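You operate a simulated robot arm through the tools that you are given. There is no shell and no other tool. Be economical: measure what you need, move in short steps, check, and stop when the job is done.

The job below is to be done with a simulated robot arm. You get a single attempt, and the scene is never put back.

## Task
Brush the caked powder off the yellow band, then powder it afresh.
Fine: put the brush back, lay the tin's lid between the puff and the tin, cover the band with the puff, put the puff back and close the tin. Set down upright: scrubbing brush, powder puff. A coat counts when it lies all over at full strength: go over it till it gets no stronger. What is to be rubbed or washed off counts as gone when no trace of it is left.
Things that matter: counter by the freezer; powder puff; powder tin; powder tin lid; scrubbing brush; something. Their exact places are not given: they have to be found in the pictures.

Only the result counts: the job must be done as asked and must still hold three seconds after the hand-in. Knocking over, shifting, dropping, spilling or breaking anything else fails it. Lids that push on must go on centred and level and be pressed home; caps that screw on are set level and turned clockwise until they are tight.

## Robot
A 7-joint arm with a two-finger parallel gripper, hanging from a carriage that runs on a gantry, over the field with the corners [-2098, -431], [202, -422], [197, 858], [-2103, 849] (x, y) and turns from -6.44 to 5.568 rad about z. Base frame: it is fixed where the carriage stands at the start and does not move with it; the origin is on the floor, on the carriage's upright axis, x ahead of it, y to its left, z up; the surface under the hand at the start is at about z = 900. Readings come in mm, rad, newtons and seconds.
With the tool pointing down near the work surface it reaches from about 340 to 720 mm from the robot's upright axis, wherever it stands. Its first joint turns from -2.496 to 2.496 rad. Places, roughly: counter by the freezer [400, -500, 900]; powder tin [200, -400, 900]. Payload 1.57 kg.
The tool frame sits at the grasp point between the pads (the TCP): z along the fingers, y along the line on which they close. The tips reach 30 mm beyond it. Largest opening 110 mm; finger width 24, thickness 12; the body of the gripper, 48 by 112 mm, starts 78 mm behind the TCP.
Orientation is told as [roll, pitch, yaw] about the base's x, y, z axes, in that order, counted from this pose: with the fingers straight down and closing along the base's y, the tool's x points along the base's -x, its y along +y and its z along -z.

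## Interface
- The arm moves only by the tool send_rows. Its argument "increments" is a list of rows, each an object (a shift or turn left out is 0, a gripper value left out holds the last) with "dr": the turn, a rotation vector about the base's x, y, z in rad, a list of three; "slide": the shift along the base's x, y, z in mm, a list of three; "claw": the opening in per cent of the stroke, from 0 (shut) to 100 (fully open). In form: [{"dr": [ax, ay, az], "slide": [tx, ty, tz], "claw": claw}, ...]. A call has 1 to 12 rows; each row is the pose to reach, as a shift and turn from the pose commanded when the call began. Rows are played at 5 a second. More than 50 mm and 0.15 rad between two rows, or a gripper value outside its range, and nothing of the call is played. Where a pose cannot be reached the arm comes as near as it can. A force on the tool above 70 N (or 10 N above the force at the start of the call, whichever is more), or a blocked arm, ends the call early, and 0.2 s more pass. The fingers move at their own pace (about 45 mm/s each) and stop on an object; they squeeze with about 35 N. The grip force told is the motor's: it shows also when the fingers shut on nothing. Time passes only in rows, and 0.2 s behind the last, so rows that repeat a pose let the fingers close. The reply holds the time, the measured pose of the TCP, the force on the tool along the base axes, the opening and the grip force, in the units named above and with some noise, with the torque about the TCP (base axes, N m) and any sound that the robot's microphone picked up.
- Cameras (640 x 400 px; columns grow to the right, rows downward): "scene" is now at [257.2, -48.1, 1835.9]; the picture's right is [-0.80, -0.60, 0.00], its down [-0.54, 0.72, -0.43] and it looks along [0.26, -0.35, -0.90] (base axes); focal length 276 px, centre (320, 200). "wrist" rides on the gripper at [70, 16, -141] in the tool frame; the picture's right is [-0.23, 0.97, 0.00], its down [-0.86, -0.20, -0.48] and it looks along [-0.47, -0.11, 0.88] (tool axes); focal length 222 px, centre (320, 200).
- capture(camera): a new picture of that camera. The clock stands still meanwhile.
- move_column(by): slides the trunk up (or, below 0, down) by that many mm; the arm and the scene camera ride with it, the base frame stays. It gives what a move gives, with no picture.
- roll_base(legs): drives the robot by 1 to 6 legs, each [ahead, left, turn to the left] in mm, mm and rad, along the robot's own axes; the way and the turn of a leg run together, so that a leg with both is an arc; at most 1500 mm and 3.142 rad a leg. The arm and the cameras ride along, it lands a little off, and it stops where it bumps. It keeps to its track: a leg is cut to what the track allows. It gives what a move gives.
- head_to(pan, tilt): turns the head with the scene camera to pan (to the left, within 2.705 rad either way) and tilt (down, from -0.506 to 1.204), counted from straight ahead of the robot. It gives what a move gives.
- probe_pixels(camera, pixels): for up to 12 pixels [column, row] of the newest picture of that camera ("zoom" is the newest enlarged one), the place [x, y, z] in the base frame of the surface seen there, good to about 3 mm. The clock stands still meanwhile.
- enlarge(camera, box): a new picture of the part [left, top, right, bottom] of that camera's present view, enlarged. The clock stands still meanwhile.
- job_done(): hands the job in; it is judged then, once.

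Work in short steps. Measure before you move; look again where a grasp or a placing could have gone wrong, and mend it. You have 80 turns and 60 pictures in all, those below and enlarged ones among them. Open the gripper and draw the arm clear of the work before you hand the job in, unless the task says otherwise; then end with one line.

The tools are called after "Emit:" as name(argument=value, ...) on one line, values as JSON. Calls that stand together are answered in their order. send_rows: Moves the arm, as the interface text tells. Its arguments: {"type":"object","properties":{"increments":{"type":"array","items":{"type":"object","properties":{"dr":{"type":"array","items":{"type":"number"}},"slide":{"type":"array","items":{"type":"number"}},"claw":{"type":"number"}}}}},"required":["increments"]} The other tools are called the same way: move_column (by) slides the trunk up or down; roll_base (legs) drives the base; head_to (pan, tilt) turns the head that bears the scene camera; capture (camera) takes a picture; probe_pixels (camera, pixels) gives the place of the surface under pixels of a picture; enlarge (camera, box) takes an enlarged picture of a part of a camera's view; job_done () hands the job in.

At the start:

```text
time: 0.0
eef_pos: [473.0, -404.7, 1000.1]
tcp_rot: [-0.003, 0.001, -0.001]
wrist_force: [1.0, -0.2, -0.1]
moment: [0.0, -0.03, -0.02]
opening: 109.9
grip_force: 0.1
trunk travel left (down, up): [-525.0, 70.0]
robot x, y, heading: [-1.5, -0.6, -0.001]
head pan, tilt: [-0.927, 1.124]
```

scene: 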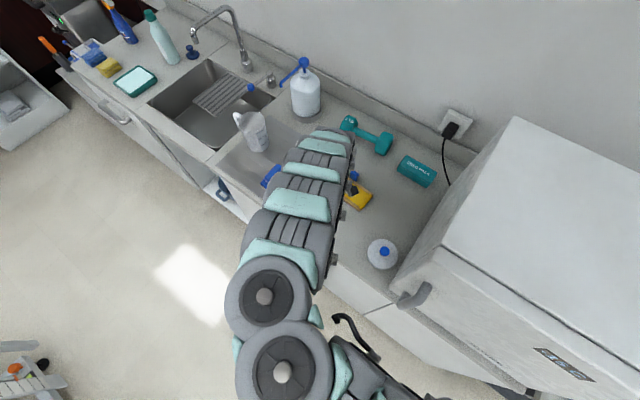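
wrist: 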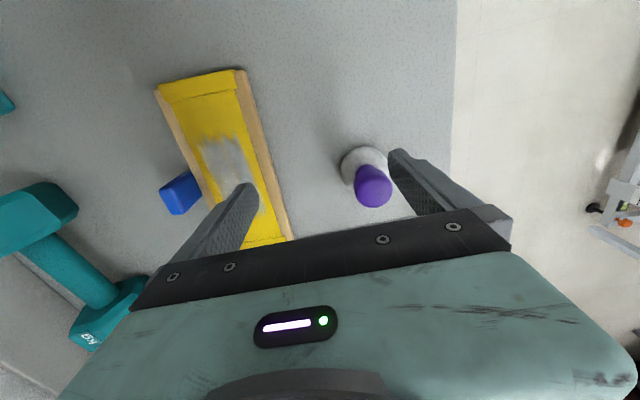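

The wrist view shows the yellow band (225,150) with a grey cake, a blue block (180,192) and a purple-handled object (370,180); the scene view shows a white round thing with a blue knob at (382,253). I probe these and enlarge the scene.

Emit:
probe_pixels(camera="wrist", pixels=[[165, 88], [237, 75], [230, 110], [220, 150], [265, 240], [180, 185], [372, 178], [360, 155], [300, 100], [190, 210]])

Emit:
enlarge(camera="scene", box=[220, 100, 460, 290])

```text
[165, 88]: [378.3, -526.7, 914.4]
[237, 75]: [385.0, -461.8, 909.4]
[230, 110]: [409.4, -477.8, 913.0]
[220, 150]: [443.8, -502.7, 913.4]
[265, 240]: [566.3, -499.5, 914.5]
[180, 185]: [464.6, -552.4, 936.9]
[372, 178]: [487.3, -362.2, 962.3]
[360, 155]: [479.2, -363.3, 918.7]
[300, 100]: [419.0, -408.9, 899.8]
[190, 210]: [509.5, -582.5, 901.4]
```

```text
2.11 times, centred on (340, 195) of scene
```

zoom: 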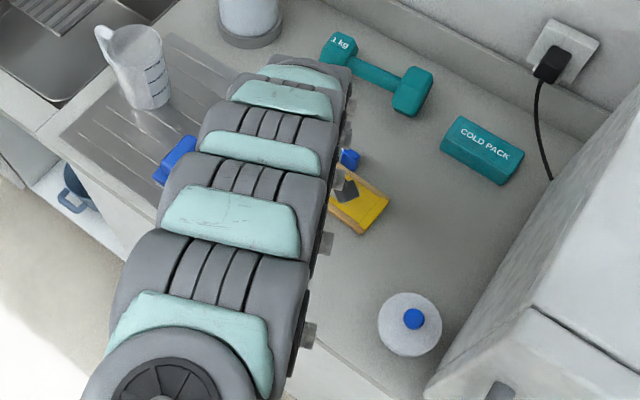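

The tin with the blue knob is at zoom (410,322), and another blue item is at zoom (175,160). I probe these, then move the arm aside for a clear look.

Emit:
probe_pixels(camera="zoom", pixels=[[413, 319], [385, 325], [436, 330], [405, 350], [175, 160], [165, 175], [350, 160], [350, 240], [290, 60]])

Emit:
send_rows(increments=[{"slide": [0, 0, 50]}, {"slide": [0, 0, 100]}, {"slide": [-20, 40, 130]}, {"slide": [-40, 80, 150]}, {"slide": [-60, 120, 150]}, {"slide": [-60, 160, 150]}, {"slide": [-60, 200, 150]}])

Emit:
capture(camera="wrist")

Emit:
capture(camera="scene")

```text
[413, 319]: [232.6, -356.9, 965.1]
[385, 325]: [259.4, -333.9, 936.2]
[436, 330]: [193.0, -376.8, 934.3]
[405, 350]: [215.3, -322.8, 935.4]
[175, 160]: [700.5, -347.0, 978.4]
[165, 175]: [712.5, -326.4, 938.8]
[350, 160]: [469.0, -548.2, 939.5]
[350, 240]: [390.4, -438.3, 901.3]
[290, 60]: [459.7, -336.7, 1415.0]
```

```text
refused: row 3 steps farther than a row can; nothing moved
```

```text
56 pictures are left
```

wrist: 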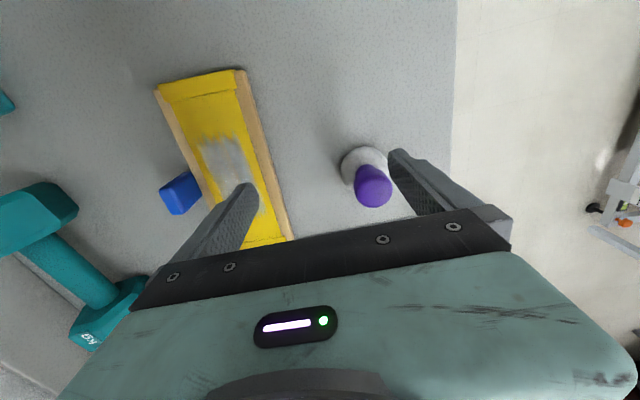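

```text
55 pictures are left
```

scene: 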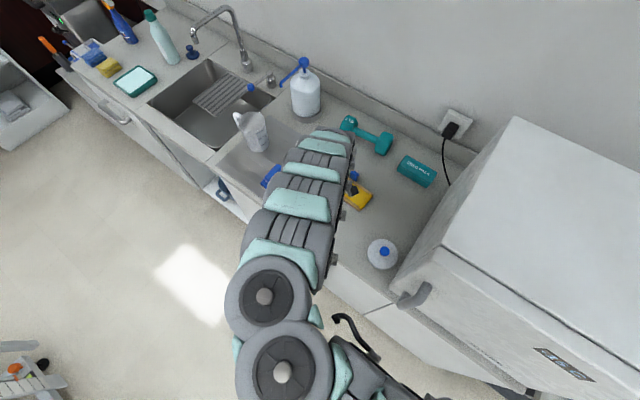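

I move up and to the left in smaller steps so the scene camera sees the counter.

Emit:
send_rows(increments=[{"slide": [0, 0, 45]}, {"slide": [0, 0, 90]}, {"slide": [0, 30, 120]}, {"slide": [0, 70, 140]}, {"slide": [0, 115, 150]}, {"slide": [0, 160, 150]}, {"slide": [0, 205, 150]}, {"slide": [0, 250, 150]}, {"slide": [0, 295, 150]}, {"slide": [0, 340, 150]}, {"slide": [0, 385, 150]}, {"slide": [0, 430, 150]}])

Emit:
enlarge(camera="scene", box=[220, 100, 460, 290])

```text
time: 2.6
eef_pos: [627.1, 14.4, 1036.6]
tcp_rot: [0.0, 0.005, -0.002]
wrist_force: [-0.7, 0.0, -0.7]
moment: [0.01, 0.02, 0.02]
opening: 110.1
grip_force: 0.1
out of reach, approached as far as the arm can: row 2, 3, 4, 5, 6, 7, 8, 9, 10, 11, 12
trunk travel left (down, up): [-525.0, 70.0]
robot x, y, heading: [0.2, 0.4, -0.003]
head pan, tilt: [-0.927, 1.124]
```

```text
2.11 times, centred on (340, 195) of scene
```

zoom: 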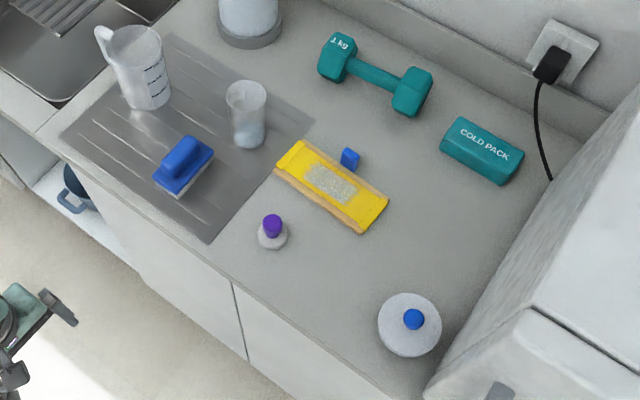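

Now everything is visible: brush (183,165), puff (272,230), tin (410,322), band (330,187), a cup (247,112) and blue peg (350,158). I probe them.

Emit:
probe_pixels(camera="zoom", pixels=[[182, 155], [195, 140], [165, 170], [155, 180], [180, 195], [213, 158], [272, 220], [270, 243], [350, 157], [333, 185], [410, 316], [246, 90]])

Emit:
probe_pixels(camera="zoom", pixels=[[297, 143], [280, 167], [362, 227], [384, 200], [315, 165], [308, 178], [345, 200], [355, 185], [410, 293], [410, 350], [381, 320], [439, 320]])

Emit:
enlarge(camera="scene", box=[275, 140, 375, 205])

```text
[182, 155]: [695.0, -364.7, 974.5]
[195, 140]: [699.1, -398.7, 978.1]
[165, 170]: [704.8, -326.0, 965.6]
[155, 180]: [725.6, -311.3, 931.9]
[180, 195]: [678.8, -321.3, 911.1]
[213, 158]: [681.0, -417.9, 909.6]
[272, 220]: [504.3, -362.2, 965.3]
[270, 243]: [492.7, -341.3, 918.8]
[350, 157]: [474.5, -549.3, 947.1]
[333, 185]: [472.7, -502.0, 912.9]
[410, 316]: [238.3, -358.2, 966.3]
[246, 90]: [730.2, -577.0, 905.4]
```

```text
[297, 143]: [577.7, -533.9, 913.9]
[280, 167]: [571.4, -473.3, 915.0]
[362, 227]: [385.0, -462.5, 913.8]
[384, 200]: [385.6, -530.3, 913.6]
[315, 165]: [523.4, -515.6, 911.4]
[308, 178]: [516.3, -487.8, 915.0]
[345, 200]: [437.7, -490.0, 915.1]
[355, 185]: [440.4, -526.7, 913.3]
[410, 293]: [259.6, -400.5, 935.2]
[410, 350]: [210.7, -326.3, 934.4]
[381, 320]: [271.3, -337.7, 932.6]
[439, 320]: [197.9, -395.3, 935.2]
```

```text
6.15 times, centred on (325, 172) of scene
```

zoom: 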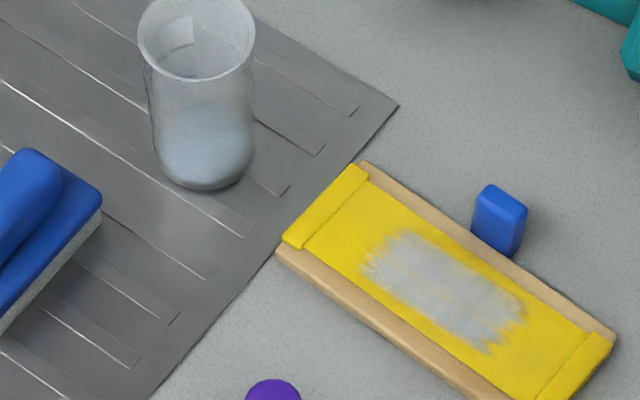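

The brush (695,-365) is too far, so I drive 150 mm ahead, which keeps the tin, band and brush all in reach.

Emit:
roll_base(legs=[[150, 0, 0]])

Emit:
send_rows(increments=[{"slide": [0, 0, 0]}])

```text
time: 4.0
eef_pos: [778.4, 13.3, 1037.0]
tcp_rot: [0.0, 0.002, -0.006]
wrist_force: [0.6, -0.3, -0.1]
moment: [0.01, 0.01, -0.01]
opening: 110.0
grip_force: 0.0
trunk travel left (down, up): [-525.0, 70.0]
robot x, y, heading: [151.0, 3.4, -0.004]
head pan, tilt: [-0.927, 1.124]
```

```text
time: 4.4
eef_pos: [778.3, 12.1, 1036.4]
tcp_rot: [0.0, 0.004, -0.002]
wrist_force: [0.1, 0.1, 0.4]
moment: [-0.01, -0.03, 0.02]
opening: 110.2
grip_force: 0.1
trunk travel left (down, up): [-525.0, 70.0]
robot x, y, heading: [151.0, -1.2, -0.003]
head pan, tilt: [-0.927, 1.124]
```

I move the hand over towards the brush at height 1036 and take a wrist view.

Emit:
send_rows(increments=[{"slide": [-10, -45, 0]}, {"slide": [-20, -90, 0]}, {"slide": [-30, -135, 0]}, {"slide": [-40, -180, 0]}, {"slide": [-50, -225, 5]}, {"slide": [-60, -270, 10]}, {"slide": [-70, -300, 10]}])

Emit:
capture(camera="wrist")

```text
time: 6.0
eef_pos: [706.8, -287.8, 1046.8]
tcp_rot: [0.0, 0.007, -0.001]
wrist_force: [-0.4, 0.5, 0.1]
moment: [-0.01, 0.0, 0.0]
opening: 109.6
grip_force: 0.0
out of reach, approached as far as the arm can: row 1, 2, 3, 4, 5
trunk travel left (down, up): [-525.0, 70.0]
robot x, y, heading: [150.1, -1.6, -0.003]
head pan, tilt: [-0.927, 1.124]
```

```text
52 pictures are left
```

wrist: 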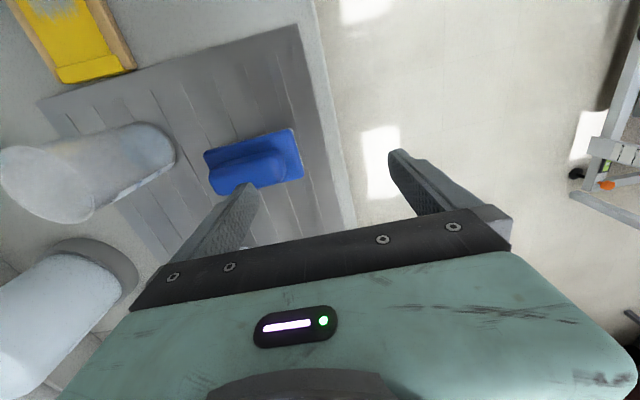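

The brush sits at pixels (205..303,128..195), the cup at (150,150). I probe both.

Emit:
probe_pixels(camera="wrist", pixels=[[207, 155], [291, 131], [301, 175], [215, 170], [280, 158], [245, 165], [220, 192], [250, 186], [170, 150], [130, 130], [70, 210], [10, 180]])

Emit:
enlarge(camera="wrist", box=[190, 110, 320, 210])

Emit:
probe_pixels(camera="wrist", pixels=[[250, 100], [310, 220], [285, 158], [225, 150], [280, 135]])

```text
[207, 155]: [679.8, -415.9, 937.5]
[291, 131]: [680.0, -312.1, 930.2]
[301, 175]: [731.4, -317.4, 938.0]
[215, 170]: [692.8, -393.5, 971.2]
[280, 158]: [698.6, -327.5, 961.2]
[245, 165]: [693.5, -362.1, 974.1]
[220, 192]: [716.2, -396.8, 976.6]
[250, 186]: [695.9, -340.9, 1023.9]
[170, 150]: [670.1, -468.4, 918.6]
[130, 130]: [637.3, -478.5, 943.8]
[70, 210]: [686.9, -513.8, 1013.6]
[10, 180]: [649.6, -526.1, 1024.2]
```

```text
4.00 times, centred on (255, 160) of wrist
```

zoom: 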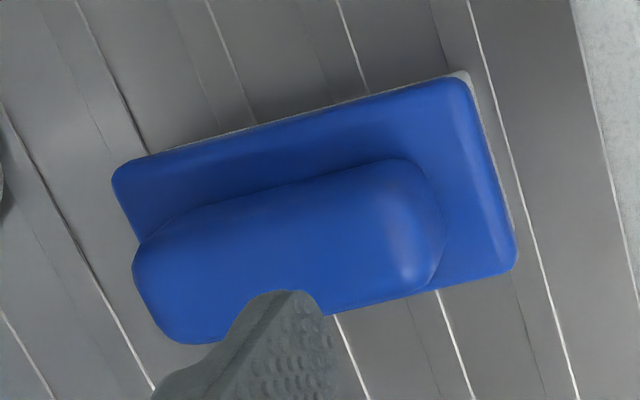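

```text
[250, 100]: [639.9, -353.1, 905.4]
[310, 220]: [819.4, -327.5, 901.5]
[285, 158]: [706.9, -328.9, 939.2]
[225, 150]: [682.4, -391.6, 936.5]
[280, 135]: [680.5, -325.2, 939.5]
```

Brush: block x 680–731, y -416…-312, handle along y centred (705,-362), top z 976. I turn the hand by -90° so it closes across the handle, above it.

Emit:
send_rows(increments=[{"dr": [0, 0, -0.143]}, {"dr": [0, 0, -0.286], "slide": [0, -5, 0]}, {"dr": [0, 0, -0.429], "slide": [0, -15, 0]}, {"dr": [0, 0, -0.571], "slide": [0, -25, 0]}, {"dr": [0, 0, -0.714], "slide": [0, -35, 0]}, {"dr": [0, 0, -0.857], "slide": [0, -45, 0]}, {"dr": [0, 0, -1.0], "slide": [0, -55, 0]}, {"dr": [0, 0, -1.143], "slide": [0, -65, 0]}, {"dr": [0, 0, -1.286], "slide": [-1, -74, 0]}, {"dr": [0, 0, -1.429], "slide": [-2, -74, 0]}, {"dr": [0, 0, -1.5708], "slide": [-2, -74, 0]}, {"dr": [0, 0, -1.5708], "slide": [-2, -74, 0]}])

Emit:
capture(camera="wrist")

```text
time: 8.6
eef_pos: [704.7, -360.3, 1047.9]
tcp_rot: [0.001, 0.004, -1.575]
wrist_force: [0.8, 0.6, -0.4]
moment: [0.0, 0.0, 0.03]
opening: 110.1
grip_force: 0.0
trunk travel left (down, up): [-525.0, 70.0]
robot x, y, heading: [151.7, 1.5, -0.004]
head pan, tilt: [-0.927, 1.124]
```

```text
50 pictures are left
```

wrist: 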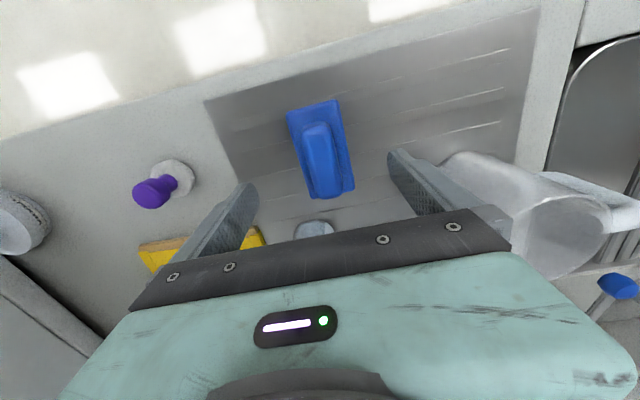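

The brush is centred between the fingers; the jug is at right (470,165). I check its place before descending.

Emit:
probe_pixels(camera="wrist", pixels=[[450, 165], [480, 158], [530, 250], [318, 128], [322, 190], [310, 170], [340, 165], [295, 230], [30, 220], [160, 190], [170, 165]])

```text
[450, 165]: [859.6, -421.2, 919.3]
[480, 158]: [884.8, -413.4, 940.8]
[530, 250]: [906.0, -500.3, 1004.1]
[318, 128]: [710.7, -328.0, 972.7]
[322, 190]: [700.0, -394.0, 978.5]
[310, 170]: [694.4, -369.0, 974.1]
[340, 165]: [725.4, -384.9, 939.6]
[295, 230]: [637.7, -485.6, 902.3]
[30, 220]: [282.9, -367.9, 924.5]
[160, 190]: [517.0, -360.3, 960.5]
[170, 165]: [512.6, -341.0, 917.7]
```

I measure the block's yaw with an enlargement.

Emit:
enlarge(camera="wrist", box=[270, 90, 380, 210])

```text
3.33 times, centred on (325, 150) of wrist
```

zoom: 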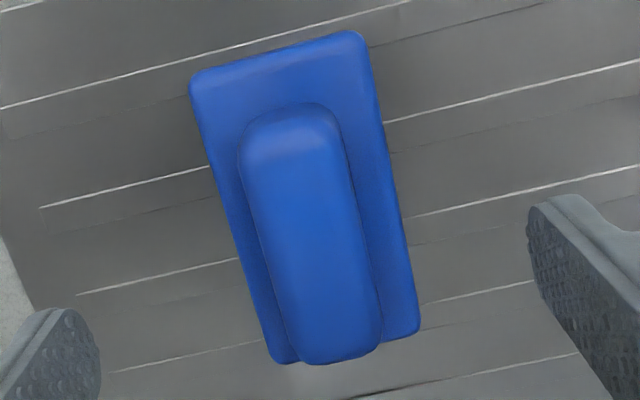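

Emit:
probe_pixels(camera="zoom", pixels=[[200, 85], [270, 335], [355, 45], [410, 320], [252, 160], [285, 300], [330, 130], [370, 290], [290, 130], [340, 330], [310, 230], [230, 60]])

```text
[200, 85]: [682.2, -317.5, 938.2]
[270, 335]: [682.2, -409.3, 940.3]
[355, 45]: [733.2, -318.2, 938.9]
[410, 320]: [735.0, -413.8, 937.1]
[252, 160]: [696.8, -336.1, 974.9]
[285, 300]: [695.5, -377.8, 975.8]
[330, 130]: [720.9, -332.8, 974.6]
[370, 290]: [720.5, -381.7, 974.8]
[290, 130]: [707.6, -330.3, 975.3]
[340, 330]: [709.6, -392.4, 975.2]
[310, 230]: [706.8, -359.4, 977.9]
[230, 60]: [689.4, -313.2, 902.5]
```

Brush is square to the axes, centre (708,-363), handle 26 wide, 940–977 high. I descend to z≈973 and close.

Emit:
send_rows(increments=[{"slide": [2, -2, -37]}, {"slide": [2, -2, -74]}, {"slide": [2, -2, -74], "claw": 20}, {"slide": [2, -2, -74], "claw": 0}, {"slide": [2, -2, -74], "claw": 0}, {"slide": [2, -2, -74], "claw": 0}, {"slide": [2, -2, -74], "claw": 0}])

```text
time: 10.2
eef_pos: [707.2, -361.8, 974.1]
tcp_rot: [0.0, 0.004, -1.573]
wrist_force: [0.2, 0.0, -0.3]
moment: [-0.06, 0.01, -0.03]
opening: 32.1
grip_force: 15.2
trunk travel left (down, up): [-525.0, 70.0]
robot x, y, heading: [154.5, 1.5, 0.0]
head pan, tilt: [-0.927, 1.124]
```

Opening is 32 mm and maybe still closing; I hold for two rows and then lift a bit.

Emit:
send_rows(increments=[{"claw": 0}, {"claw": 0}, {"claw": 0, "slide": [0, 0, 3]}, {"claw": 0, "slide": [0, 0, 40]}, {"claw": 0, "slide": [0, 0, 60]}])

Emit:
capture(camera="wrist")

```text
time: 11.4
eef_pos: [707.7, -361.8, 1033.6]
tcp_rot: [-0.001, 0.005, -1.571]
wrist_force: [0.5, -0.5, -1.1]
moment: [-0.01, -0.02, 0.03]
opening: 31.6
grip_force: 35.1
trunk travel left (down, up): [-525.0, 70.0]
robot x, y, heading: [153.6, -2.6, -0.006]
head pan, tilt: [-0.927, 1.124]
```

```text
48 pictures are left
```

wrist: 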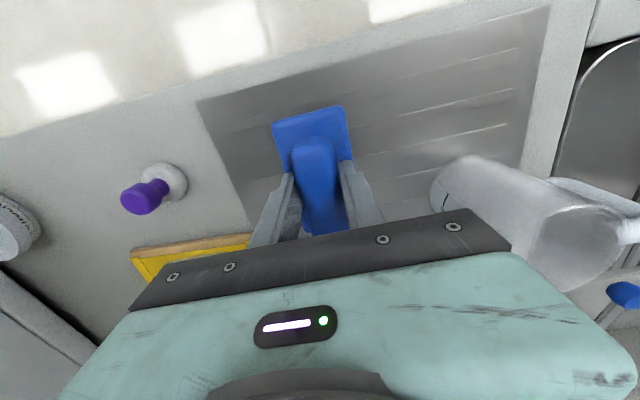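

The brush is held firmly (31 mm). Before brushing I need the peg's clearance beside the band; scene enlargement of that area.

Emit:
capture(camera="scene")

```text
47 pictures are left
```

scene: 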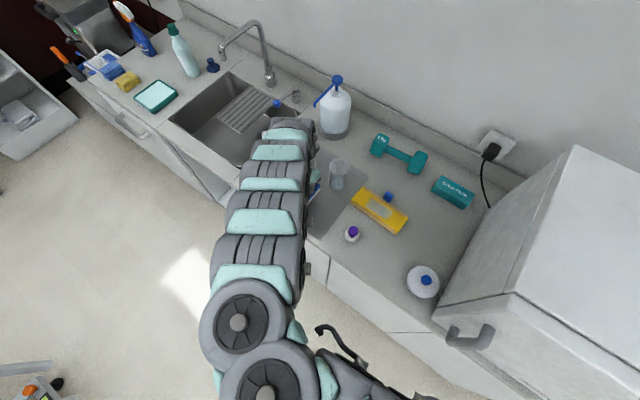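

The band and peg are in view; I enlarge (330,170)-(430,240).

Emit:
enlarge(camera="scene", box=[340, 180, 420, 240])

Emit:
probe_pixels(camera="scene", pixels=[[338, 163], [338, 188], [330, 165], [347, 165]])

```text
6.67 times, centred on (380, 210) of scene
```

zoom: 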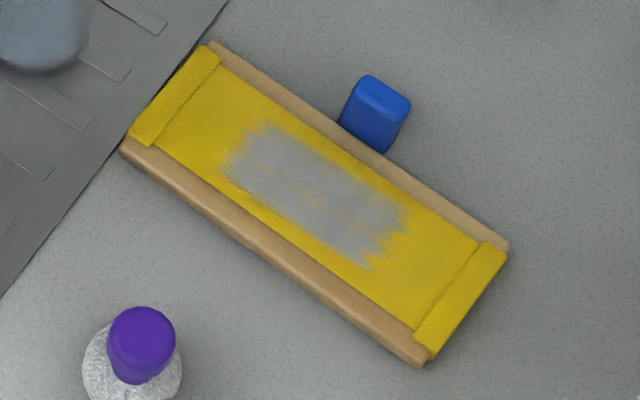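

```text
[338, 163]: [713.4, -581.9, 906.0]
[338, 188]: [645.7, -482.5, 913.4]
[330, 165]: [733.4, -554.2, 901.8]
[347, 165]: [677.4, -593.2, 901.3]
```

Emit:
probe_pixels(camera="zoom", pixels=[[370, 82], [352, 92], [405, 110], [380, 118], [340, 120], [385, 150], [212, 45], [125, 145], [420, 358], [505, 245], [330, 125], [300, 265]])

Emit:
probe_pixels(camera="zoom", pixels=[[210, 55], [140, 140], [425, 348], [500, 258], [320, 140], [280, 230], [265, 130], [232, 175], [365, 262], [405, 225], [195, 100], [460, 300]])

```text
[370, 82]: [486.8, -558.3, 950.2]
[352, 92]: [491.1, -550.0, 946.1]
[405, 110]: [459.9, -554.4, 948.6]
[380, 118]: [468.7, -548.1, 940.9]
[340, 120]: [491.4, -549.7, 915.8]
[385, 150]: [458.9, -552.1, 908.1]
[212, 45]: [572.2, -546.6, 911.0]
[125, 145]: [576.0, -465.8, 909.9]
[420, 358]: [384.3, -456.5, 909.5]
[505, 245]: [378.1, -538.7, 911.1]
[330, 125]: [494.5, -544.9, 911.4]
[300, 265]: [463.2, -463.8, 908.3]
```

```text
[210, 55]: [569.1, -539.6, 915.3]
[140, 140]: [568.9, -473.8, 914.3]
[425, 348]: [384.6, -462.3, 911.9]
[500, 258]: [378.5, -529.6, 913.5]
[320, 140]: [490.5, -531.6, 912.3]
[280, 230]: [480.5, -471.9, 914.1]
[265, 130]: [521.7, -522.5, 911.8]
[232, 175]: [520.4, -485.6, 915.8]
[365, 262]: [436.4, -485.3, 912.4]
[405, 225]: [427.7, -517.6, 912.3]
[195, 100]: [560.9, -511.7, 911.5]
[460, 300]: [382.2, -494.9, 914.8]
```

Board is centred at about (477,-501), yaw ≈ -0.055, peg x 459–491 from y -548 outward. I carry the brush high to (475,-485), keeping its wall-side edge clear of the peg.

Emit:
send_rows(increments=[{"claw": 0, "slide": [0, 0, 40]}, {"slide": [-45, 0, 40]}, {"slide": [-90, 0, 40]}, {"slide": [-135, 0, 40]}, {"slide": [-180, 0, 40]}, {"slide": [-225, 0, 40]}, {"slide": [-233, -40, 40]}, {"slide": [-233, -80, 40]}, {"slide": [-233, -123, 40]}, {"slide": [-233, -123, 0]}, {"slide": [-233, -123, -35]}])

Emit:
enlarge(camera="scene", box=[320, 160, 440, 250])

```text
time: 13.8
eef_pos: [474.1, -484.6, 994.9]
tcp_rot: [0.0, 0.005, -1.572]
wrist_force: [0.7, -0.3, -1.0]
moment: [0.01, 0.04, 0.01]
opening: 31.3
grip_force: 34.6
out of reach, approached as far as the arm can: row 2, 3, 4, 5, 6, 7, 8, 9
trunk travel left (down, up): [-525.0, 70.0]
robot x, y, heading: [151.8, 2.2, -0.002]
head pan, tilt: [-0.927, 1.124]
```

```text
4.44 times, centred on (380, 205) of scene
```

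zoom: 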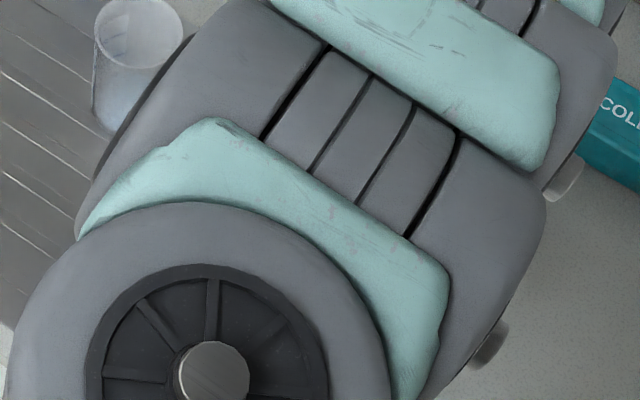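

The brush should hover ~9 mm above the band; I check with the wrist view.

Emit:
capture(camera="wrist")

```text
44 pictures are left
```

wrist: 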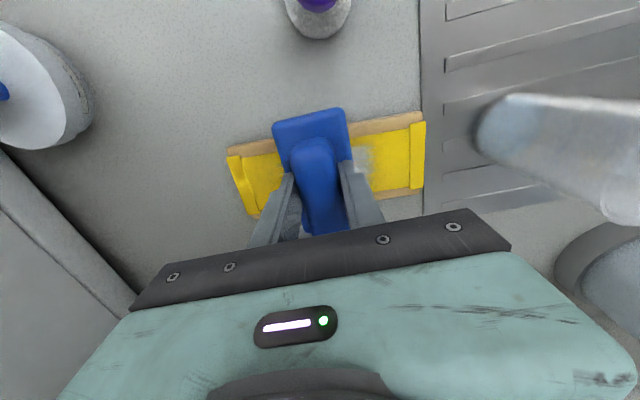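

Aligned over the band. I descend in small steps to find contact.

Emit:
send_rows(increments=[{"slide": [0, 0, -6]}, {"slide": [0, 0, -8]}, {"slide": [0, 0, -9]}, {"slide": [0, 0, -10]}, {"slide": [0, 0, -11]}])

```text
time: 15.0
eef_pos: [474.4, -485.9, 986.0]
tcp_rot: [0.001, 0.004, -1.573]
wrist_force: [0.3, -0.6, -0.6]
moment: [-0.04, 0.02, -0.01]
opening: 31.5
grip_force: 35.5
trunk travel left (down, up): [-525.0, 70.0]
robot x, y, heading: [152.0, -0.9, -0.002]
head pan, tilt: [-0.927, 1.124]
```

No contact yet; a little further.

Emit:
send_rows(increments=[{"slide": [0, 0, -1]}, {"slide": [0, 0, -2]}, {"slide": [0, 0, -3]}])

```text
time: 15.8
eef_pos: [474.8, -487.1, 984.4]
tcp_rot: [0.001, 0.003, -1.573]
wrist_force: [0.2, -0.4, -1.2]
moment: [0.02, 0.01, 0.02]
opening: 31.4
grip_force: 34.9
trunk travel left (down, up): [-525.0, 70.0]
robot x, y, heading: [153.1, -1.5, -0.0]
head pan, tilt: [-0.927, 1.124]
```

Still no force; further 3 mm.

Emit:
send_rows(increments=[{"slide": [0, 0, -1]}, {"slide": [0, 0, -2]}, {"slide": [0, 0, -3]}])

```text
time: 16.6
eef_pos: [475.1, -487.8, 982.4]
tcp_rot: [0.001, 0.004, -1.574]
wrist_force: [-5.6, 9.1, 28.8]
moment: [0.12, 0.2, -0.07]
opening: 31.8
grip_force: 35.2
trunk travel left (down, up): [-525.0, 70.0]
robot x, y, heading: [149.4, -2.7, -0.007]
head pan, tilt: [-0.927, 1.124]
```

Contact at 29 N. I ease up 1.5 mm and brush gently to one side and back.

Emit:
send_rows(increments=[{"slide": [0, 1, 2]}, {"slide": [10, 1, 2]}, {"slide": [25, 1, 2]}, {"slide": [40, 1, 2]}, {"slide": [50, 1, 2]}, {"slide": [30, 1, 2]}, {"slide": [10, 1, 2]}, {"slide": [-10, 1, 2]}, {"slide": [-30, 1, 2]}, {"slide": [-48, 1, 2]}, {"slide": [-25, 1, 2]}, {"slide": [0, 1, 2]}])

Emit:
capture(camera="wrist")

```text
time: 19.2
eef_pos: [476.3, -485.6, 982.4]
tcp_rot: [0.0, 0.005, -1.575]
wrist_force: [0.9, 0.1, -1.2]
moment: [0.0, 0.0, 0.01]
opening: 31.4
grip_force: 35.1
trunk travel left (down, up): [-525.0, 70.0]
robot x, y, heading: [149.2, 3.0, -0.004]
head pan, tilt: [-0.927, 1.124]
```

```text
43 pictures are left
```

wrist: 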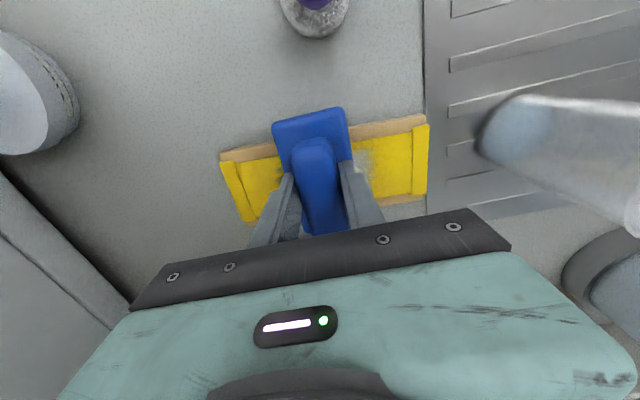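

Cake is fainter but force is now zero; I lower 1.2 mm and repeat the strokes.

Emit:
send_rows(increments=[{"slide": [0, 0, -1.2]}, {"slide": [15, 0, -1.2]}, {"slide": [30, 0, -1.2]}, {"slide": [50, 0, -1.2]}, {"slide": [30, 0, -1.2]}, {"slide": [10, 0, -1.2]}, {"slide": [-10, 0, -1.2]}, {"slide": [-30, 0, -1.2]}, {"slide": [-50, 0, -1.2]}, {"slide": [-30, 0, -1.2]}, {"slide": [-15, 0, -1.2]}, {"slide": [0, 0, -1.2]}])

```text
time: 21.8
eef_pos: [475.6, -484.7, 981.7]
tcp_rot: [0.0, 0.005, -1.573]
wrist_force: [-0.2, -1.6, -1.3]
moment: [0.01, -0.01, -0.01]
opening: 31.6
grip_force: 34.8
trunk travel left (down, up): [-525.0, 70.0]
robot x, y, heading: [153.8, -3.7, 0.001]
head pan, tilt: [-0.927, 1.124]
```

Still no contact force; I go 1 mm lower and repeat.

Emit:
send_rows(increments=[{"slide": [0, 0, -1]}, {"slide": [15, 0, -1]}, {"slide": [30, 0, -1]}, {"slide": [50, 0, -1]}, {"slide": [30, 0, -1]}, {"slide": [10, 0, -1]}, {"slide": [-10, 0, -1]}, {"slide": [-30, 0, -1]}, {"slide": [-50, 0, -1]}, {"slide": [-30, 0, -1]}, {"slide": [-15, 0, -1]}, {"slide": [0, 0, -1]}])

Emit:
capture(camera="wrist")

```text
time: 24.4
eef_pos: [475.1, -486.7, 980.7]
tcp_rot: [0.0, 0.005, -1.571]
wrist_force: [-2.3, 1.4, 10.0]
moment: [0.16, 0.13, 0.17]
opening: 31.8
grip_force: 34.9
trunk travel left (down, up): [-525.0, 70.0]
robot x, y, heading: [146.8, -0.0, -0.001]
head pan, tilt: [-0.927, 1.124]
```

```text
42 pictures are left
```

wrist: 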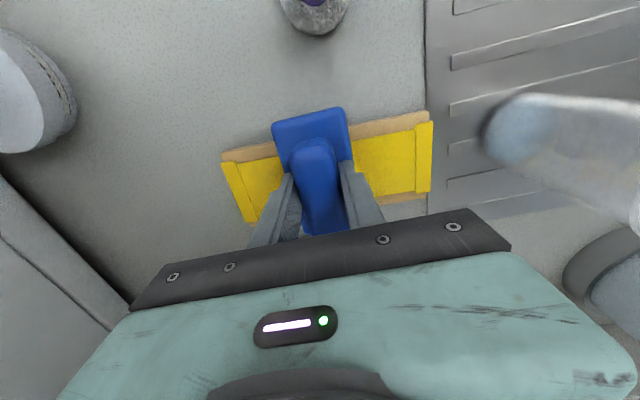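

10 N contact and the visible band is now clean; one more pass at this height, then lift and move aside towards the brush's place for a look.

Emit:
send_rows(increments=[{"slide": [18, 0, 0]}, {"slide": [36, 0, 0]}, {"slide": [52, 0, 0]}, {"slide": [30, 0, 0]}, {"slide": [10, 0, 0]}, {"slide": [-10, 0, 0]}, {"slide": [-30, 0, 0]}, {"slide": [-50, 0, 0]}, {"slide": [-25, 0, 0]}, {"slide": [0, 0, 0]}, {"slide": [0, 0, 30]}, {"slide": [0, 0, 60]}])

Emit:
send_rows(increments=[{"slide": [0, 40, 20]}, {"slide": [0, 80, 35]}, {"slide": [0, 124, 35]}, {"slide": [45, 124, 35]}, {"slide": [90, 124, 35]}, {"slide": [135, 124, 35]}, {"slide": [180, 124, 35]}, {"slide": [230, 124, 35]}])

Emit:
enlarge(camera="scene", box=[340, 180, 420, 240])

```text
time: 27.0
eef_pos: [475.2, -485.6, 1040.6]
tcp_rot: [0.003, 0.005, -1.573]
wrist_force: [-0.4, 0.2, -0.9]
moment: [-0.03, -0.03, 0.02]
opening: 31.6
grip_force: 34.6
trunk travel left (down, up): [-525.0, 70.0]
robot x, y, heading: [148.2, 1.8, -0.006]
head pan, tilt: [-0.927, 1.124]
```

```text
time: 28.8
eef_pos: [704.2, -362.7, 1074.0]
tcp_rot: [-0.003, 0.005, -1.575]
wrist_force: [-0.5, -0.3, -1.4]
moment: [0.03, -0.05, 0.01]
opening: 31.5
grip_force: 35.1
out of reach, approached as far as the arm can: row 1, 2, 3, 4, 5, 6, 7
trunk travel left (down, up): [-525.0, 70.0]
robot x, y, heading: [150.7, -0.9, -0.007]
head pan, tilt: [-0.927, 1.124]
```

```text
6.67 times, centred on (380, 210) of scene
```

zoom: 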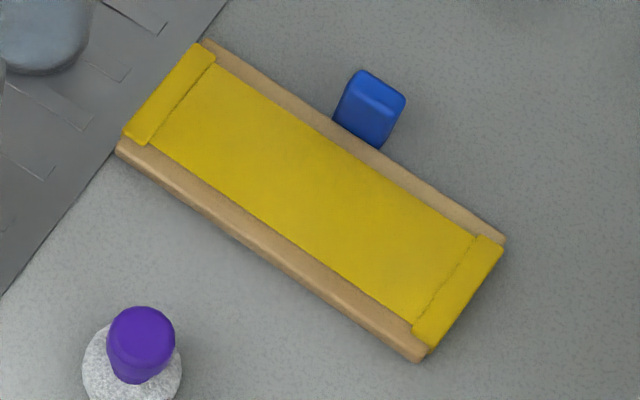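

The band is bare of powder. Now the brush goes back: I shift (+3,-2) to its original spot and lower to contact.

Emit:
send_rows(increments=[{"slide": [3, -2, 0]}, {"slide": [3, -2, -40]}, {"slide": [3, -2, -75]}, {"slide": [3, -2, -92]}, {"slide": [3, -2, -97]}, {"slide": [3, -2, -97]}])

Emit:
send_rows(increments=[{"slide": [0, 0, -1]}, {"slide": [0, 0, -2]}, {"slide": [0, 0, -3]}])

```text
time: 30.2
eef_pos: [707.2, -363.1, 978.9]
tcp_rot: [0.0, 0.004, -1.575]
wrist_force: [-0.1, -0.1, -0.4]
moment: [0.02, -0.01, 0.0]
opening: 31.5
grip_force: 35.0
trunk travel left (down, up): [-525.0, 70.0]
robot x, y, heading: [152.4, -1.6, -0.006]
head pan, tilt: [-0.927, 1.124]
```

```text
time: 31.0
eef_pos: [707.0, -362.3, 976.8]
tcp_rot: [-0.001, 0.002, -1.573]
wrist_force: [-0.3, 0.0, -0.7]
moment: [-0.02, 0.0, 0.0]
opening: 31.7
grip_force: 34.8
trunk travel left (down, up): [-525.0, 70.0]
robot x, y, heading: [150.1, -1.6, -0.003]
head pan, tilt: [-0.927, 1.124]
```

Still no contact; continue down in 1 mm steps.

Emit:
send_rows(increments=[{"slide": [0, 0, -1]}, {"slide": [0, 0, -2]}, {"slide": [0, 0, -3]}])

```text
time: 31.8
eef_pos: [708.3, -362.6, 972.3]
tcp_rot: [0.001, 0.003, -1.573]
wrist_force: [-0.2, -0.6, -0.6]
moment: [0.03, -0.01, -0.01]
opening: 31.4
grip_force: 35.2
trunk travel left (down, up): [-525.0, 70.0]
robot x, y, heading: [152.7, 0.5, 0.001]
head pan, tilt: [-0.927, 1.124]
```

Emit:
send_rows(increments=[{"slide": [0, 0, -1]}, {"slide": [0, 0, -2]}])

```text
time: 32.4
eef_pos: [708.6, -363.2, 971.0]
tcp_rot: [0.002, 0.002, -1.573]
wrist_force: [-5.2, 5.1, 19.2]
moment: [0.15, 0.36, 0.0]
opening: 31.5
grip_force: 35.3
trunk travel left (down, up): [-525.0, 70.0]
robot x, y, heading: [151.2, -1.6, -0.007]
head pan, tilt: [-0.927, 1.124]
```

Contact at 19 N. I open and withdraw upward.

Emit:
send_rows(increments=[{"slide": [0, 0, 1]}, {"slide": [0, 0, 1], "claw": 60}, {"slide": [0, 0, 1], "claw": 60}, {"slide": [0, 0, 1], "claw": 60}, {"slide": [0, 0, 30]}, {"slide": [0, 0, 60]}, {"slide": [0, 0, 80]}])

Emit:
capture(camera="wrist")

```text
time: 34.0
eef_pos: [706.7, -362.9, 1050.7]
tcp_rot: [0.0, 0.004, -1.573]
wrist_force: [-0.8, 0.6, -1.0]
moment: [-0.03, -0.02, -0.02]
opening: 65.7
grip_force: 0.1
trunk travel left (down, up): [-525.0, 70.0]
robot x, y, heading: [149.4, -4.3, 0.0]
head pan, tilt: [-0.927, 1.124]
```

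```text
40 pictures are left
```

wrist: 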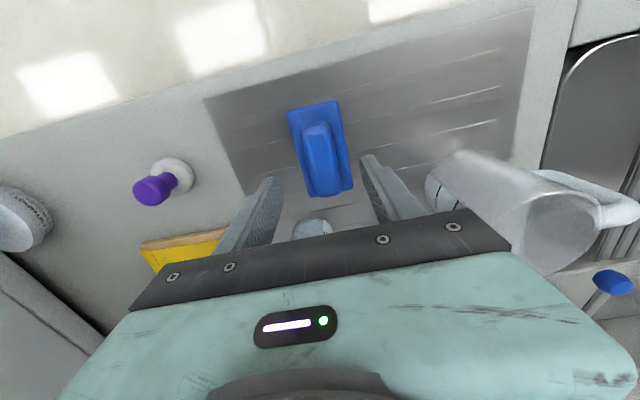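

Brush is back and upright. Now a close look at the tin and the puff.

Emit:
enlarge(camera="scene", box=[330, 215, 450, 305])

```text
4.44 times, centred on (390, 260) of scene
```

zoom: 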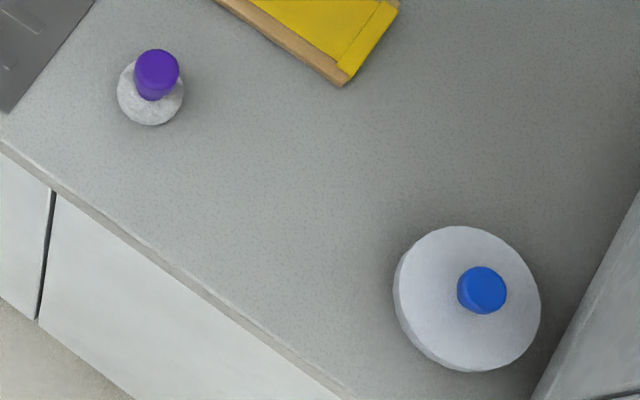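

Emit:
probe_pixels(camera="zoom", pixels=[[480, 283], [492, 295], [405, 280], [535, 315], [460, 232], [470, 365], [399, 310], [420, 345], [158, 65], [125, 90], [180, 100], [150, 118]])

Emit:
probe_pixels(camera="zoom", pixels=[[130, 70], [500, 270], [520, 260], [420, 260], [520, 350], [250, 200], [330, 220], [620, 250], [600, 300], [300, 330], [350, 388], [440, 372]])

```text
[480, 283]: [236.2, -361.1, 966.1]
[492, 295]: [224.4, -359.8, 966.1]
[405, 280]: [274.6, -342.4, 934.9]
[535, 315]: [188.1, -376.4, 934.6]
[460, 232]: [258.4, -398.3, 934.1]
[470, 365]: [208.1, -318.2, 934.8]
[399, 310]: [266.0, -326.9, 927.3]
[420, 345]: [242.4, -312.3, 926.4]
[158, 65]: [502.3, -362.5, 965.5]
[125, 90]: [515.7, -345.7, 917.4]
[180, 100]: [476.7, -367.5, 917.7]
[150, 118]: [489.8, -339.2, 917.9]
```

```text
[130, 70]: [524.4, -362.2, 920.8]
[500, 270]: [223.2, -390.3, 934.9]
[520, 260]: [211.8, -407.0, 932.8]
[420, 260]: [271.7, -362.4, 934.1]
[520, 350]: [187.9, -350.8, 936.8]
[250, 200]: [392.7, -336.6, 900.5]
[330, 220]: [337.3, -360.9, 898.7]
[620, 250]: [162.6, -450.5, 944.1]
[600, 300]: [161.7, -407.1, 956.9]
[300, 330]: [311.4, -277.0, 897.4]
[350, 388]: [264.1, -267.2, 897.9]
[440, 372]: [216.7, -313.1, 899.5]
```

Tin centre ≈ (232,-359), radius ≈ 46, lid top 935, knob top 966. The freezer's side is at x≈162; I check its extent and height before reaching there.

Emit:
capture(camera="scene")

Emit:
probe_pixels(camera="scene", pixels=[[440, 310], [575, 150], [514, 295], [500, 230], [460, 335], [480, 340], [440, 320], [450, 290], [540, 200]])

```text
38 pictures are left
```

scene: 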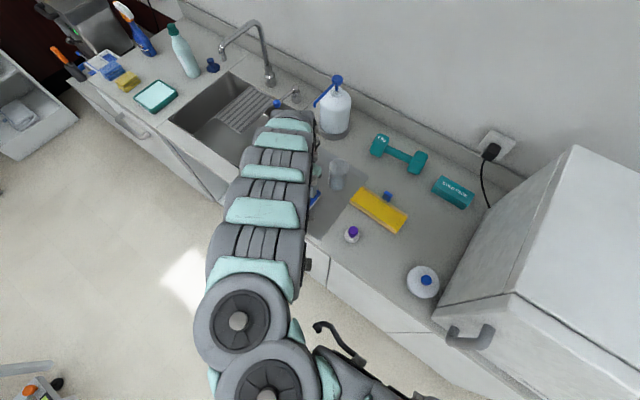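

```text
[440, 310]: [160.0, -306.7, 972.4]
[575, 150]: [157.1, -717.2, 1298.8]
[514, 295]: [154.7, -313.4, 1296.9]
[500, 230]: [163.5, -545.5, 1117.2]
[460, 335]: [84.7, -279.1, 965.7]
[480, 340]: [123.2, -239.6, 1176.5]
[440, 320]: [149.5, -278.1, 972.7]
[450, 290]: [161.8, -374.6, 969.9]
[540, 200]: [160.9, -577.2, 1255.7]
```

Freezer: x<162, y<-280, 1297 tall. I drive 45 mm ahead so the forearm comes straight onto the tin, then move the hand west with a further -90° turn so its slim side faces the freezer.

Emit:
roll_base(legs=[[45, 0, 0]])

Emit:
send_rows(increments=[{"slide": [-30, 5, 0], "dr": [0, 0, -0.14]}, {"slide": [-60, 10, 0], "dr": [0, 0, -0.28]}, {"slide": [-90, 10, 0], "dr": [0, 0, -0.42]}, {"slide": [-120, 10, 0], "dr": [0, 0, -0.56]}, {"slide": [-150, 10, 0], "dr": [0, 0, -0.7]}, {"slide": [-180, 10, 0], "dr": [0, 0, -0.84]}, {"slide": [-210, 10, 0], "dr": [0, 0, -0.98]}, {"slide": [-240, 10, 0], "dr": [0, 0, -1.12]}, {"slide": [-270, 10, 0], "dr": [0, 0, -1.26]}, {"slide": [-300, 10, 0], "dr": [0, 0, -1.4]}, {"slide": [-330, 10, 0], "dr": [0, 0, -1.54]}, {"slide": [-350, 10, 0], "dr": [0, 0, -1.571]}])

Emit:
capture(camera="wrist")

```text
time: 34.9
eef_pos: [751.3, -362.3, 1051.1]
tcp_rot: [0.0, 0.003, -1.575]
wrist_force: [1.4, -1.6, -1.1]
moment: [0.03, 0.01, -0.02]
opening: 66.1
grip_force: 0.0
trunk travel left (down, up): [-525.0, 70.0]
robot x, y, heading: [192.8, 1.0, -0.006]
head pan, tilt: [-0.927, 1.124]
```

```text
time: 37.5
eef_pos: [450.6, -493.8, 1037.7]
tcp_rot: [-0.013, 0.0, 3.139]
wrist_force: [-0.5, 0.9, 0.5]
moment: [0.0, 0.0, -0.02]
opening: 66.1
grip_force: 0.1
out of reach, approached as far as the arm can: row 2, 3, 4, 5, 6, 7, 8, 9, 10, 11, 12
trunk travel left (down, up): [-525.0, 70.0]
robot x, y, heading: [194.3, 2.3, -0.002]
head pan, tilt: [-0.927, 1.124]
```

```text
37 pictures are left
```

wrist: 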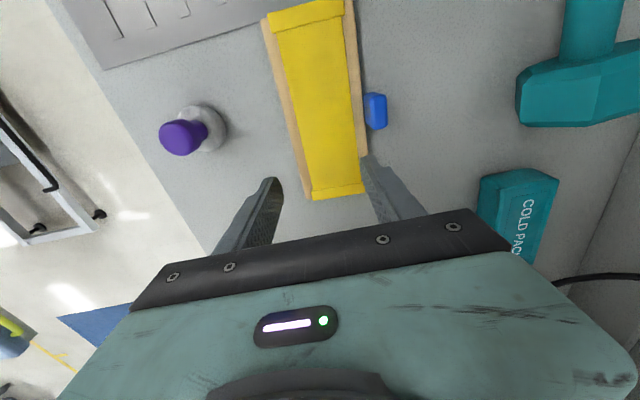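

The requested spot was too high for that radius, so the arm stopped near (450,-494). I raise the trunk by its 70 mm to gain height close in.

Emit:
move_column(by=70)

Emit:
send_rows(increments=[{"slide": [0, 0, 0]}])

```text
time: 38.6
eef_pos: [450.4, -494.1, 1105.7]
tcp_rot: [-0.015, 0.0, 3.142]
wrist_force: [0.4, 0.6, 0.2]
moment: [0.01, 0.01, 0.0]
opening: 66.0
grip_force: 0.1
trunk travel left (down, up): [-595.0, 0.0]
robot x, y, heading: [192.9, -4.2, -0.008]
head pan, tilt: [-0.927, 1.124]
```

```text
time: 39.0
eef_pos: [449.2, -494.0, 1106.8]
tcp_rot: [-0.014, -0.001, 3.142]
wrist_force: [-0.2, -0.1, -0.3]
moment: [-0.01, -0.02, -0.01]
opening: 66.0
grip_force: 0.1
trunk travel left (down, up): [-595.0, 0.0]
robot x, y, heading: [199.5, -0.1, -0.005]
head pan, tilt: [-0.927, 1.124]
```

Command follows the measured pose. I move to about (340,-360,1030) and remove the small tilt.

Emit:
send_rows(increments=[{"slide": [-10, 20, -30], "dr": [0.014, 0, 0]}, {"slide": [-35, 50, -55], "dr": [0.014, 0, 0]}, {"slide": [-60, 80, -77], "dr": [0.014, 0, 0]}, {"slide": [-85, 110, -77], "dr": [0.014, 0, 0]}, {"slide": [-109, 134, -77], "dr": [0.014, 0, 0]}])

Emit:
capture(camera="wrist")

```text
time: 40.2
eef_pos: [352.9, -421.8, 980.4]
tcp_rot: [-0.029, -0.001, -3.141]
wrist_force: [-0.4, -0.8, 0.1]
moment: [-0.03, 0.02, 0.01]
opening: 66.1
grip_force: 0.1
out of reach, approached as far as the arm can: row 2, 3, 4, 5
trunk travel left (down, up): [-595.0, 0.0]
robot x, y, heading: [196.2, 0.2, -0.006]
head pan, tilt: [-0.927, 1.124]
```

```text
36 pictures are left
```

wrist: 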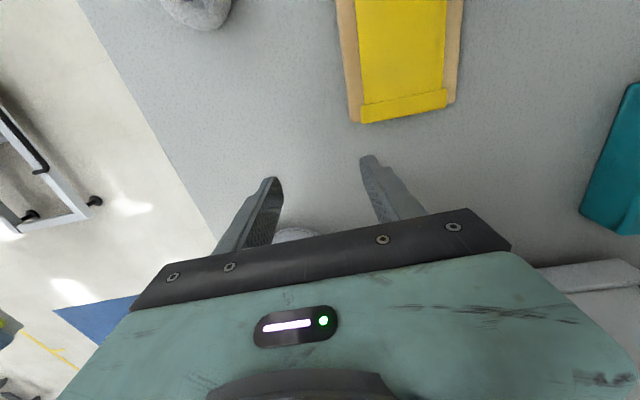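

The -180° yaw seems to press a joint limit here. I turn back to yaw -90° and try going to about (350,-400,1010).

Emit:
send_rows(increments=[{"dr": [0.0, 0, 0.143], "slide": [0, 0, 10]}, {"dr": [0.0, 0, 0.286], "slide": [0, 5, 20]}, {"dr": [0.0, 0, 0.429], "slide": [0, 10, 30]}, {"dr": [0.0, 0, 0.571], "slide": [0, 15, 30]}, {"dr": [0.0, 0, 0.714], "slide": [0, 20, 30]}, {"dr": [0.0, 0, 0.857], "slide": [0, 20, 30]}, {"dr": [0.0, 0, 1.0], "slide": [0, 20, 30]}, {"dr": [0.0, 0, 1.143], "slide": [0, 20, 30]}, {"dr": [0.0, 0, 1.286], "slide": [0, 20, 30]}, {"dr": [0.0, 0, 1.429], "slide": [0, 20, 30]}, {"dr": [0.0, 0, 1.5708], "slide": [0, 20, 30]}])

```text
time: 42.6
eef_pos: [358.1, -432.0, 984.0]
tcp_rot: [-0.029, 0.003, -1.568]
wrist_force: [-0.9, 0.4, 0.3]
moment: [0.0, -0.02, -0.03]
opening: 66.1
grip_force: 0.0
out of reach, approached as far as the arm can: row 1, 2, 3, 4, 5, 6, 7, 8, 9, 10, 11
trunk travel left (down, up): [-595.0, 0.0]
robot x, y, heading: [194.8, -2.2, -0.002]
head pan, tilt: [-0.927, 1.124]
```

Close-in height is limited here, so I drive the base 180 mm to the left (hand then at ≈(358,-252), path clear) to get more radius.

Emit:
roll_base(legs=[[0, 180, 0]])

Emit:
send_rows(increments=[{"slide": [0, -20, 10], "dr": [0.03, 0, 0]}, {"slide": [0, -50, 20], "dr": [0.03, 0, 0]}, {"slide": [0, -80, 30], "dr": [0.03, 0, 0]}, {"slide": [0, -105, 40], "dr": [0.03, 0, 0]}])

Emit:
capture(camera="wrist")

```text
time: 44.1
eef_pos: [358.4, -253.7, 984.0]
tcp_rot: [-0.027, 0.004, -1.573]
wrist_force: [0.1, 0.5, 0.4]
moment: [0.04, -0.02, 0.0]
opening: 66.1
grip_force: 0.1
trunk travel left (down, up): [-595.0, 0.0]
robot x, y, heading: [197.9, 176.9, -0.008]
head pan, tilt: [-0.927, 1.124]
```

```text
time: 45.1
eef_pos: [358.6, -359.9, 1024.3]
tcp_rot: [-0.029, 0.035, -1.57]
wrist_force: [-0.5, 0.1, 0.2]
moment: [-0.01, 0.02, 0.0]
opening: 65.9
grip_force: 0.0
trunk travel left (down, up): [-595.0, 0.0]
robot x, y, heading: [196.7, 174.6, -0.004]
head pan, tilt: [-0.927, 1.124]
```

```text
35 pictures are left
```

wrist: 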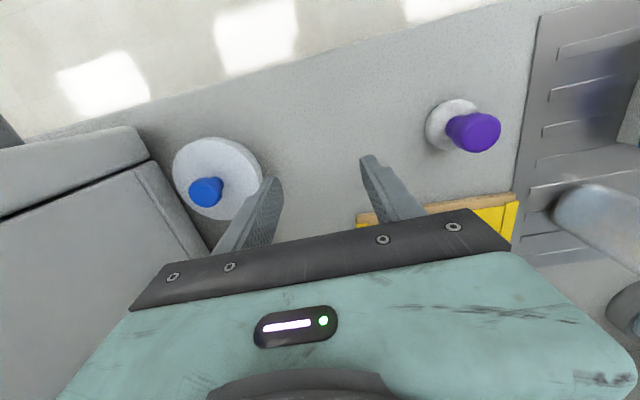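

The tilt was my own sign error (fixed by dr [-0.035,-0.028,0]). I level, and turn to yaw -180° here so the slim side faces the freezer.

Emit:
send_rows(increments=[{"dr": [-0.035, -0.028, 0]}])

Emit:
probe_pixels(camera="wrist", pixels=[[207, 188], [190, 190], [222, 190], [180, 165], [258, 160], [215, 140], [200, 212], [470, 132], [432, 125], [480, 110], [100, 150], [160, 200]])

Emit:
send_rows(increments=[{"dr": [0, 0, -0.143]}, {"dr": [0, 0, -0.286]}, {"dr": [0, 0, -0.429]}, {"dr": [0, 0, -0.571]}, {"dr": [0, 0, -0.714]}, {"dr": [0, 0, -0.857]}, {"dr": [0, 0, -1.0]}, {"dr": [0, 0, -1.143]}, {"dr": [0, 0, -1.286]}, {"dr": [0, 0, -1.429]}, {"dr": [0, 0, -1.5708]}])

```text
time: 45.5
eef_pos: [358.2, -358.0, 1023.7]
tcp_rot: [-0.001, -0.001, -1.571]
wrist_force: [-0.5, -0.1, -0.7]
moment: [-0.03, -0.02, 0.01]
opening: 65.9
grip_force: 0.0
trunk travel left (down, up): [-595.0, 0.0]
robot x, y, heading: [193.9, 177.2, -0.001]
head pan, tilt: [-0.927, 1.124]
```

```text
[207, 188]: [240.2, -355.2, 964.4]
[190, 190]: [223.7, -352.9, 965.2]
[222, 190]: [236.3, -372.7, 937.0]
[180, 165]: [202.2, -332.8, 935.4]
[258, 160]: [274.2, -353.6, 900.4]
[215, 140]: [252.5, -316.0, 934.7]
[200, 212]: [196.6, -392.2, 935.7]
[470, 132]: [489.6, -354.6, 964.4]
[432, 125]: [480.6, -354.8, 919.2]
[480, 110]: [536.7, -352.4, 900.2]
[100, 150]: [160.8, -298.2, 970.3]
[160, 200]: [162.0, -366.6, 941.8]
```

```text
time: 47.9
eef_pos: [358.3, -358.7, 1024.9]
tcp_rot: [0.0, -0.002, 3.14]
wrist_force: [-0.7, -0.2, -1.4]
moment: [0.02, -0.01, 0.03]
opening: 66.0
grip_force: 0.1
trunk travel left (down, up): [-595.0, 0.0]
robot x, y, heading: [195.1, 176.1, -0.005]
head pan, tilt: [-0.927, 1.124]
```

Level and turned. A fresh scene picture to refine the knob centre.

Emit:
capture(camera="scene")

```text
34 pictures are left
```

scene: 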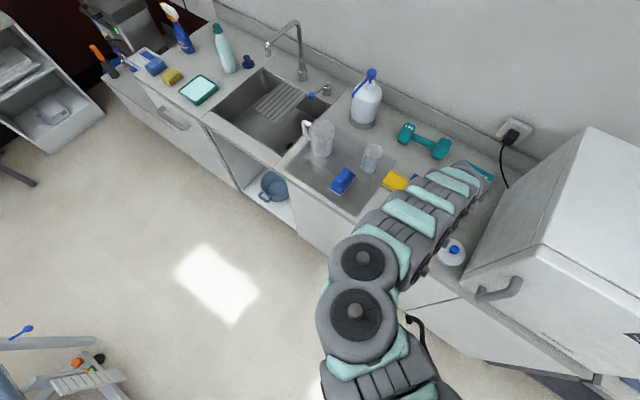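

Emit:
enlarge(camera="scene", box=[425, 225, 485, 280])

```text
7.27 times, centred on (455, 252) of scene
```

zoom: 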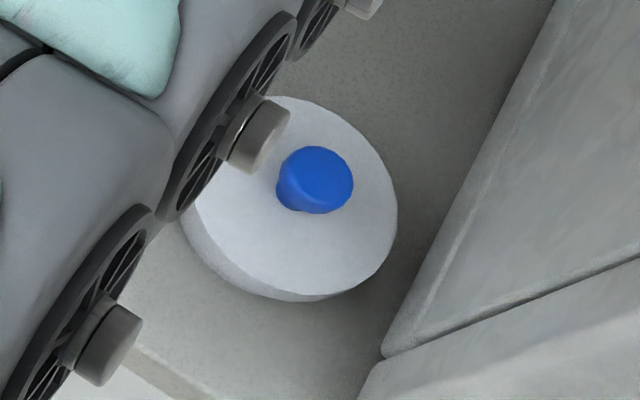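

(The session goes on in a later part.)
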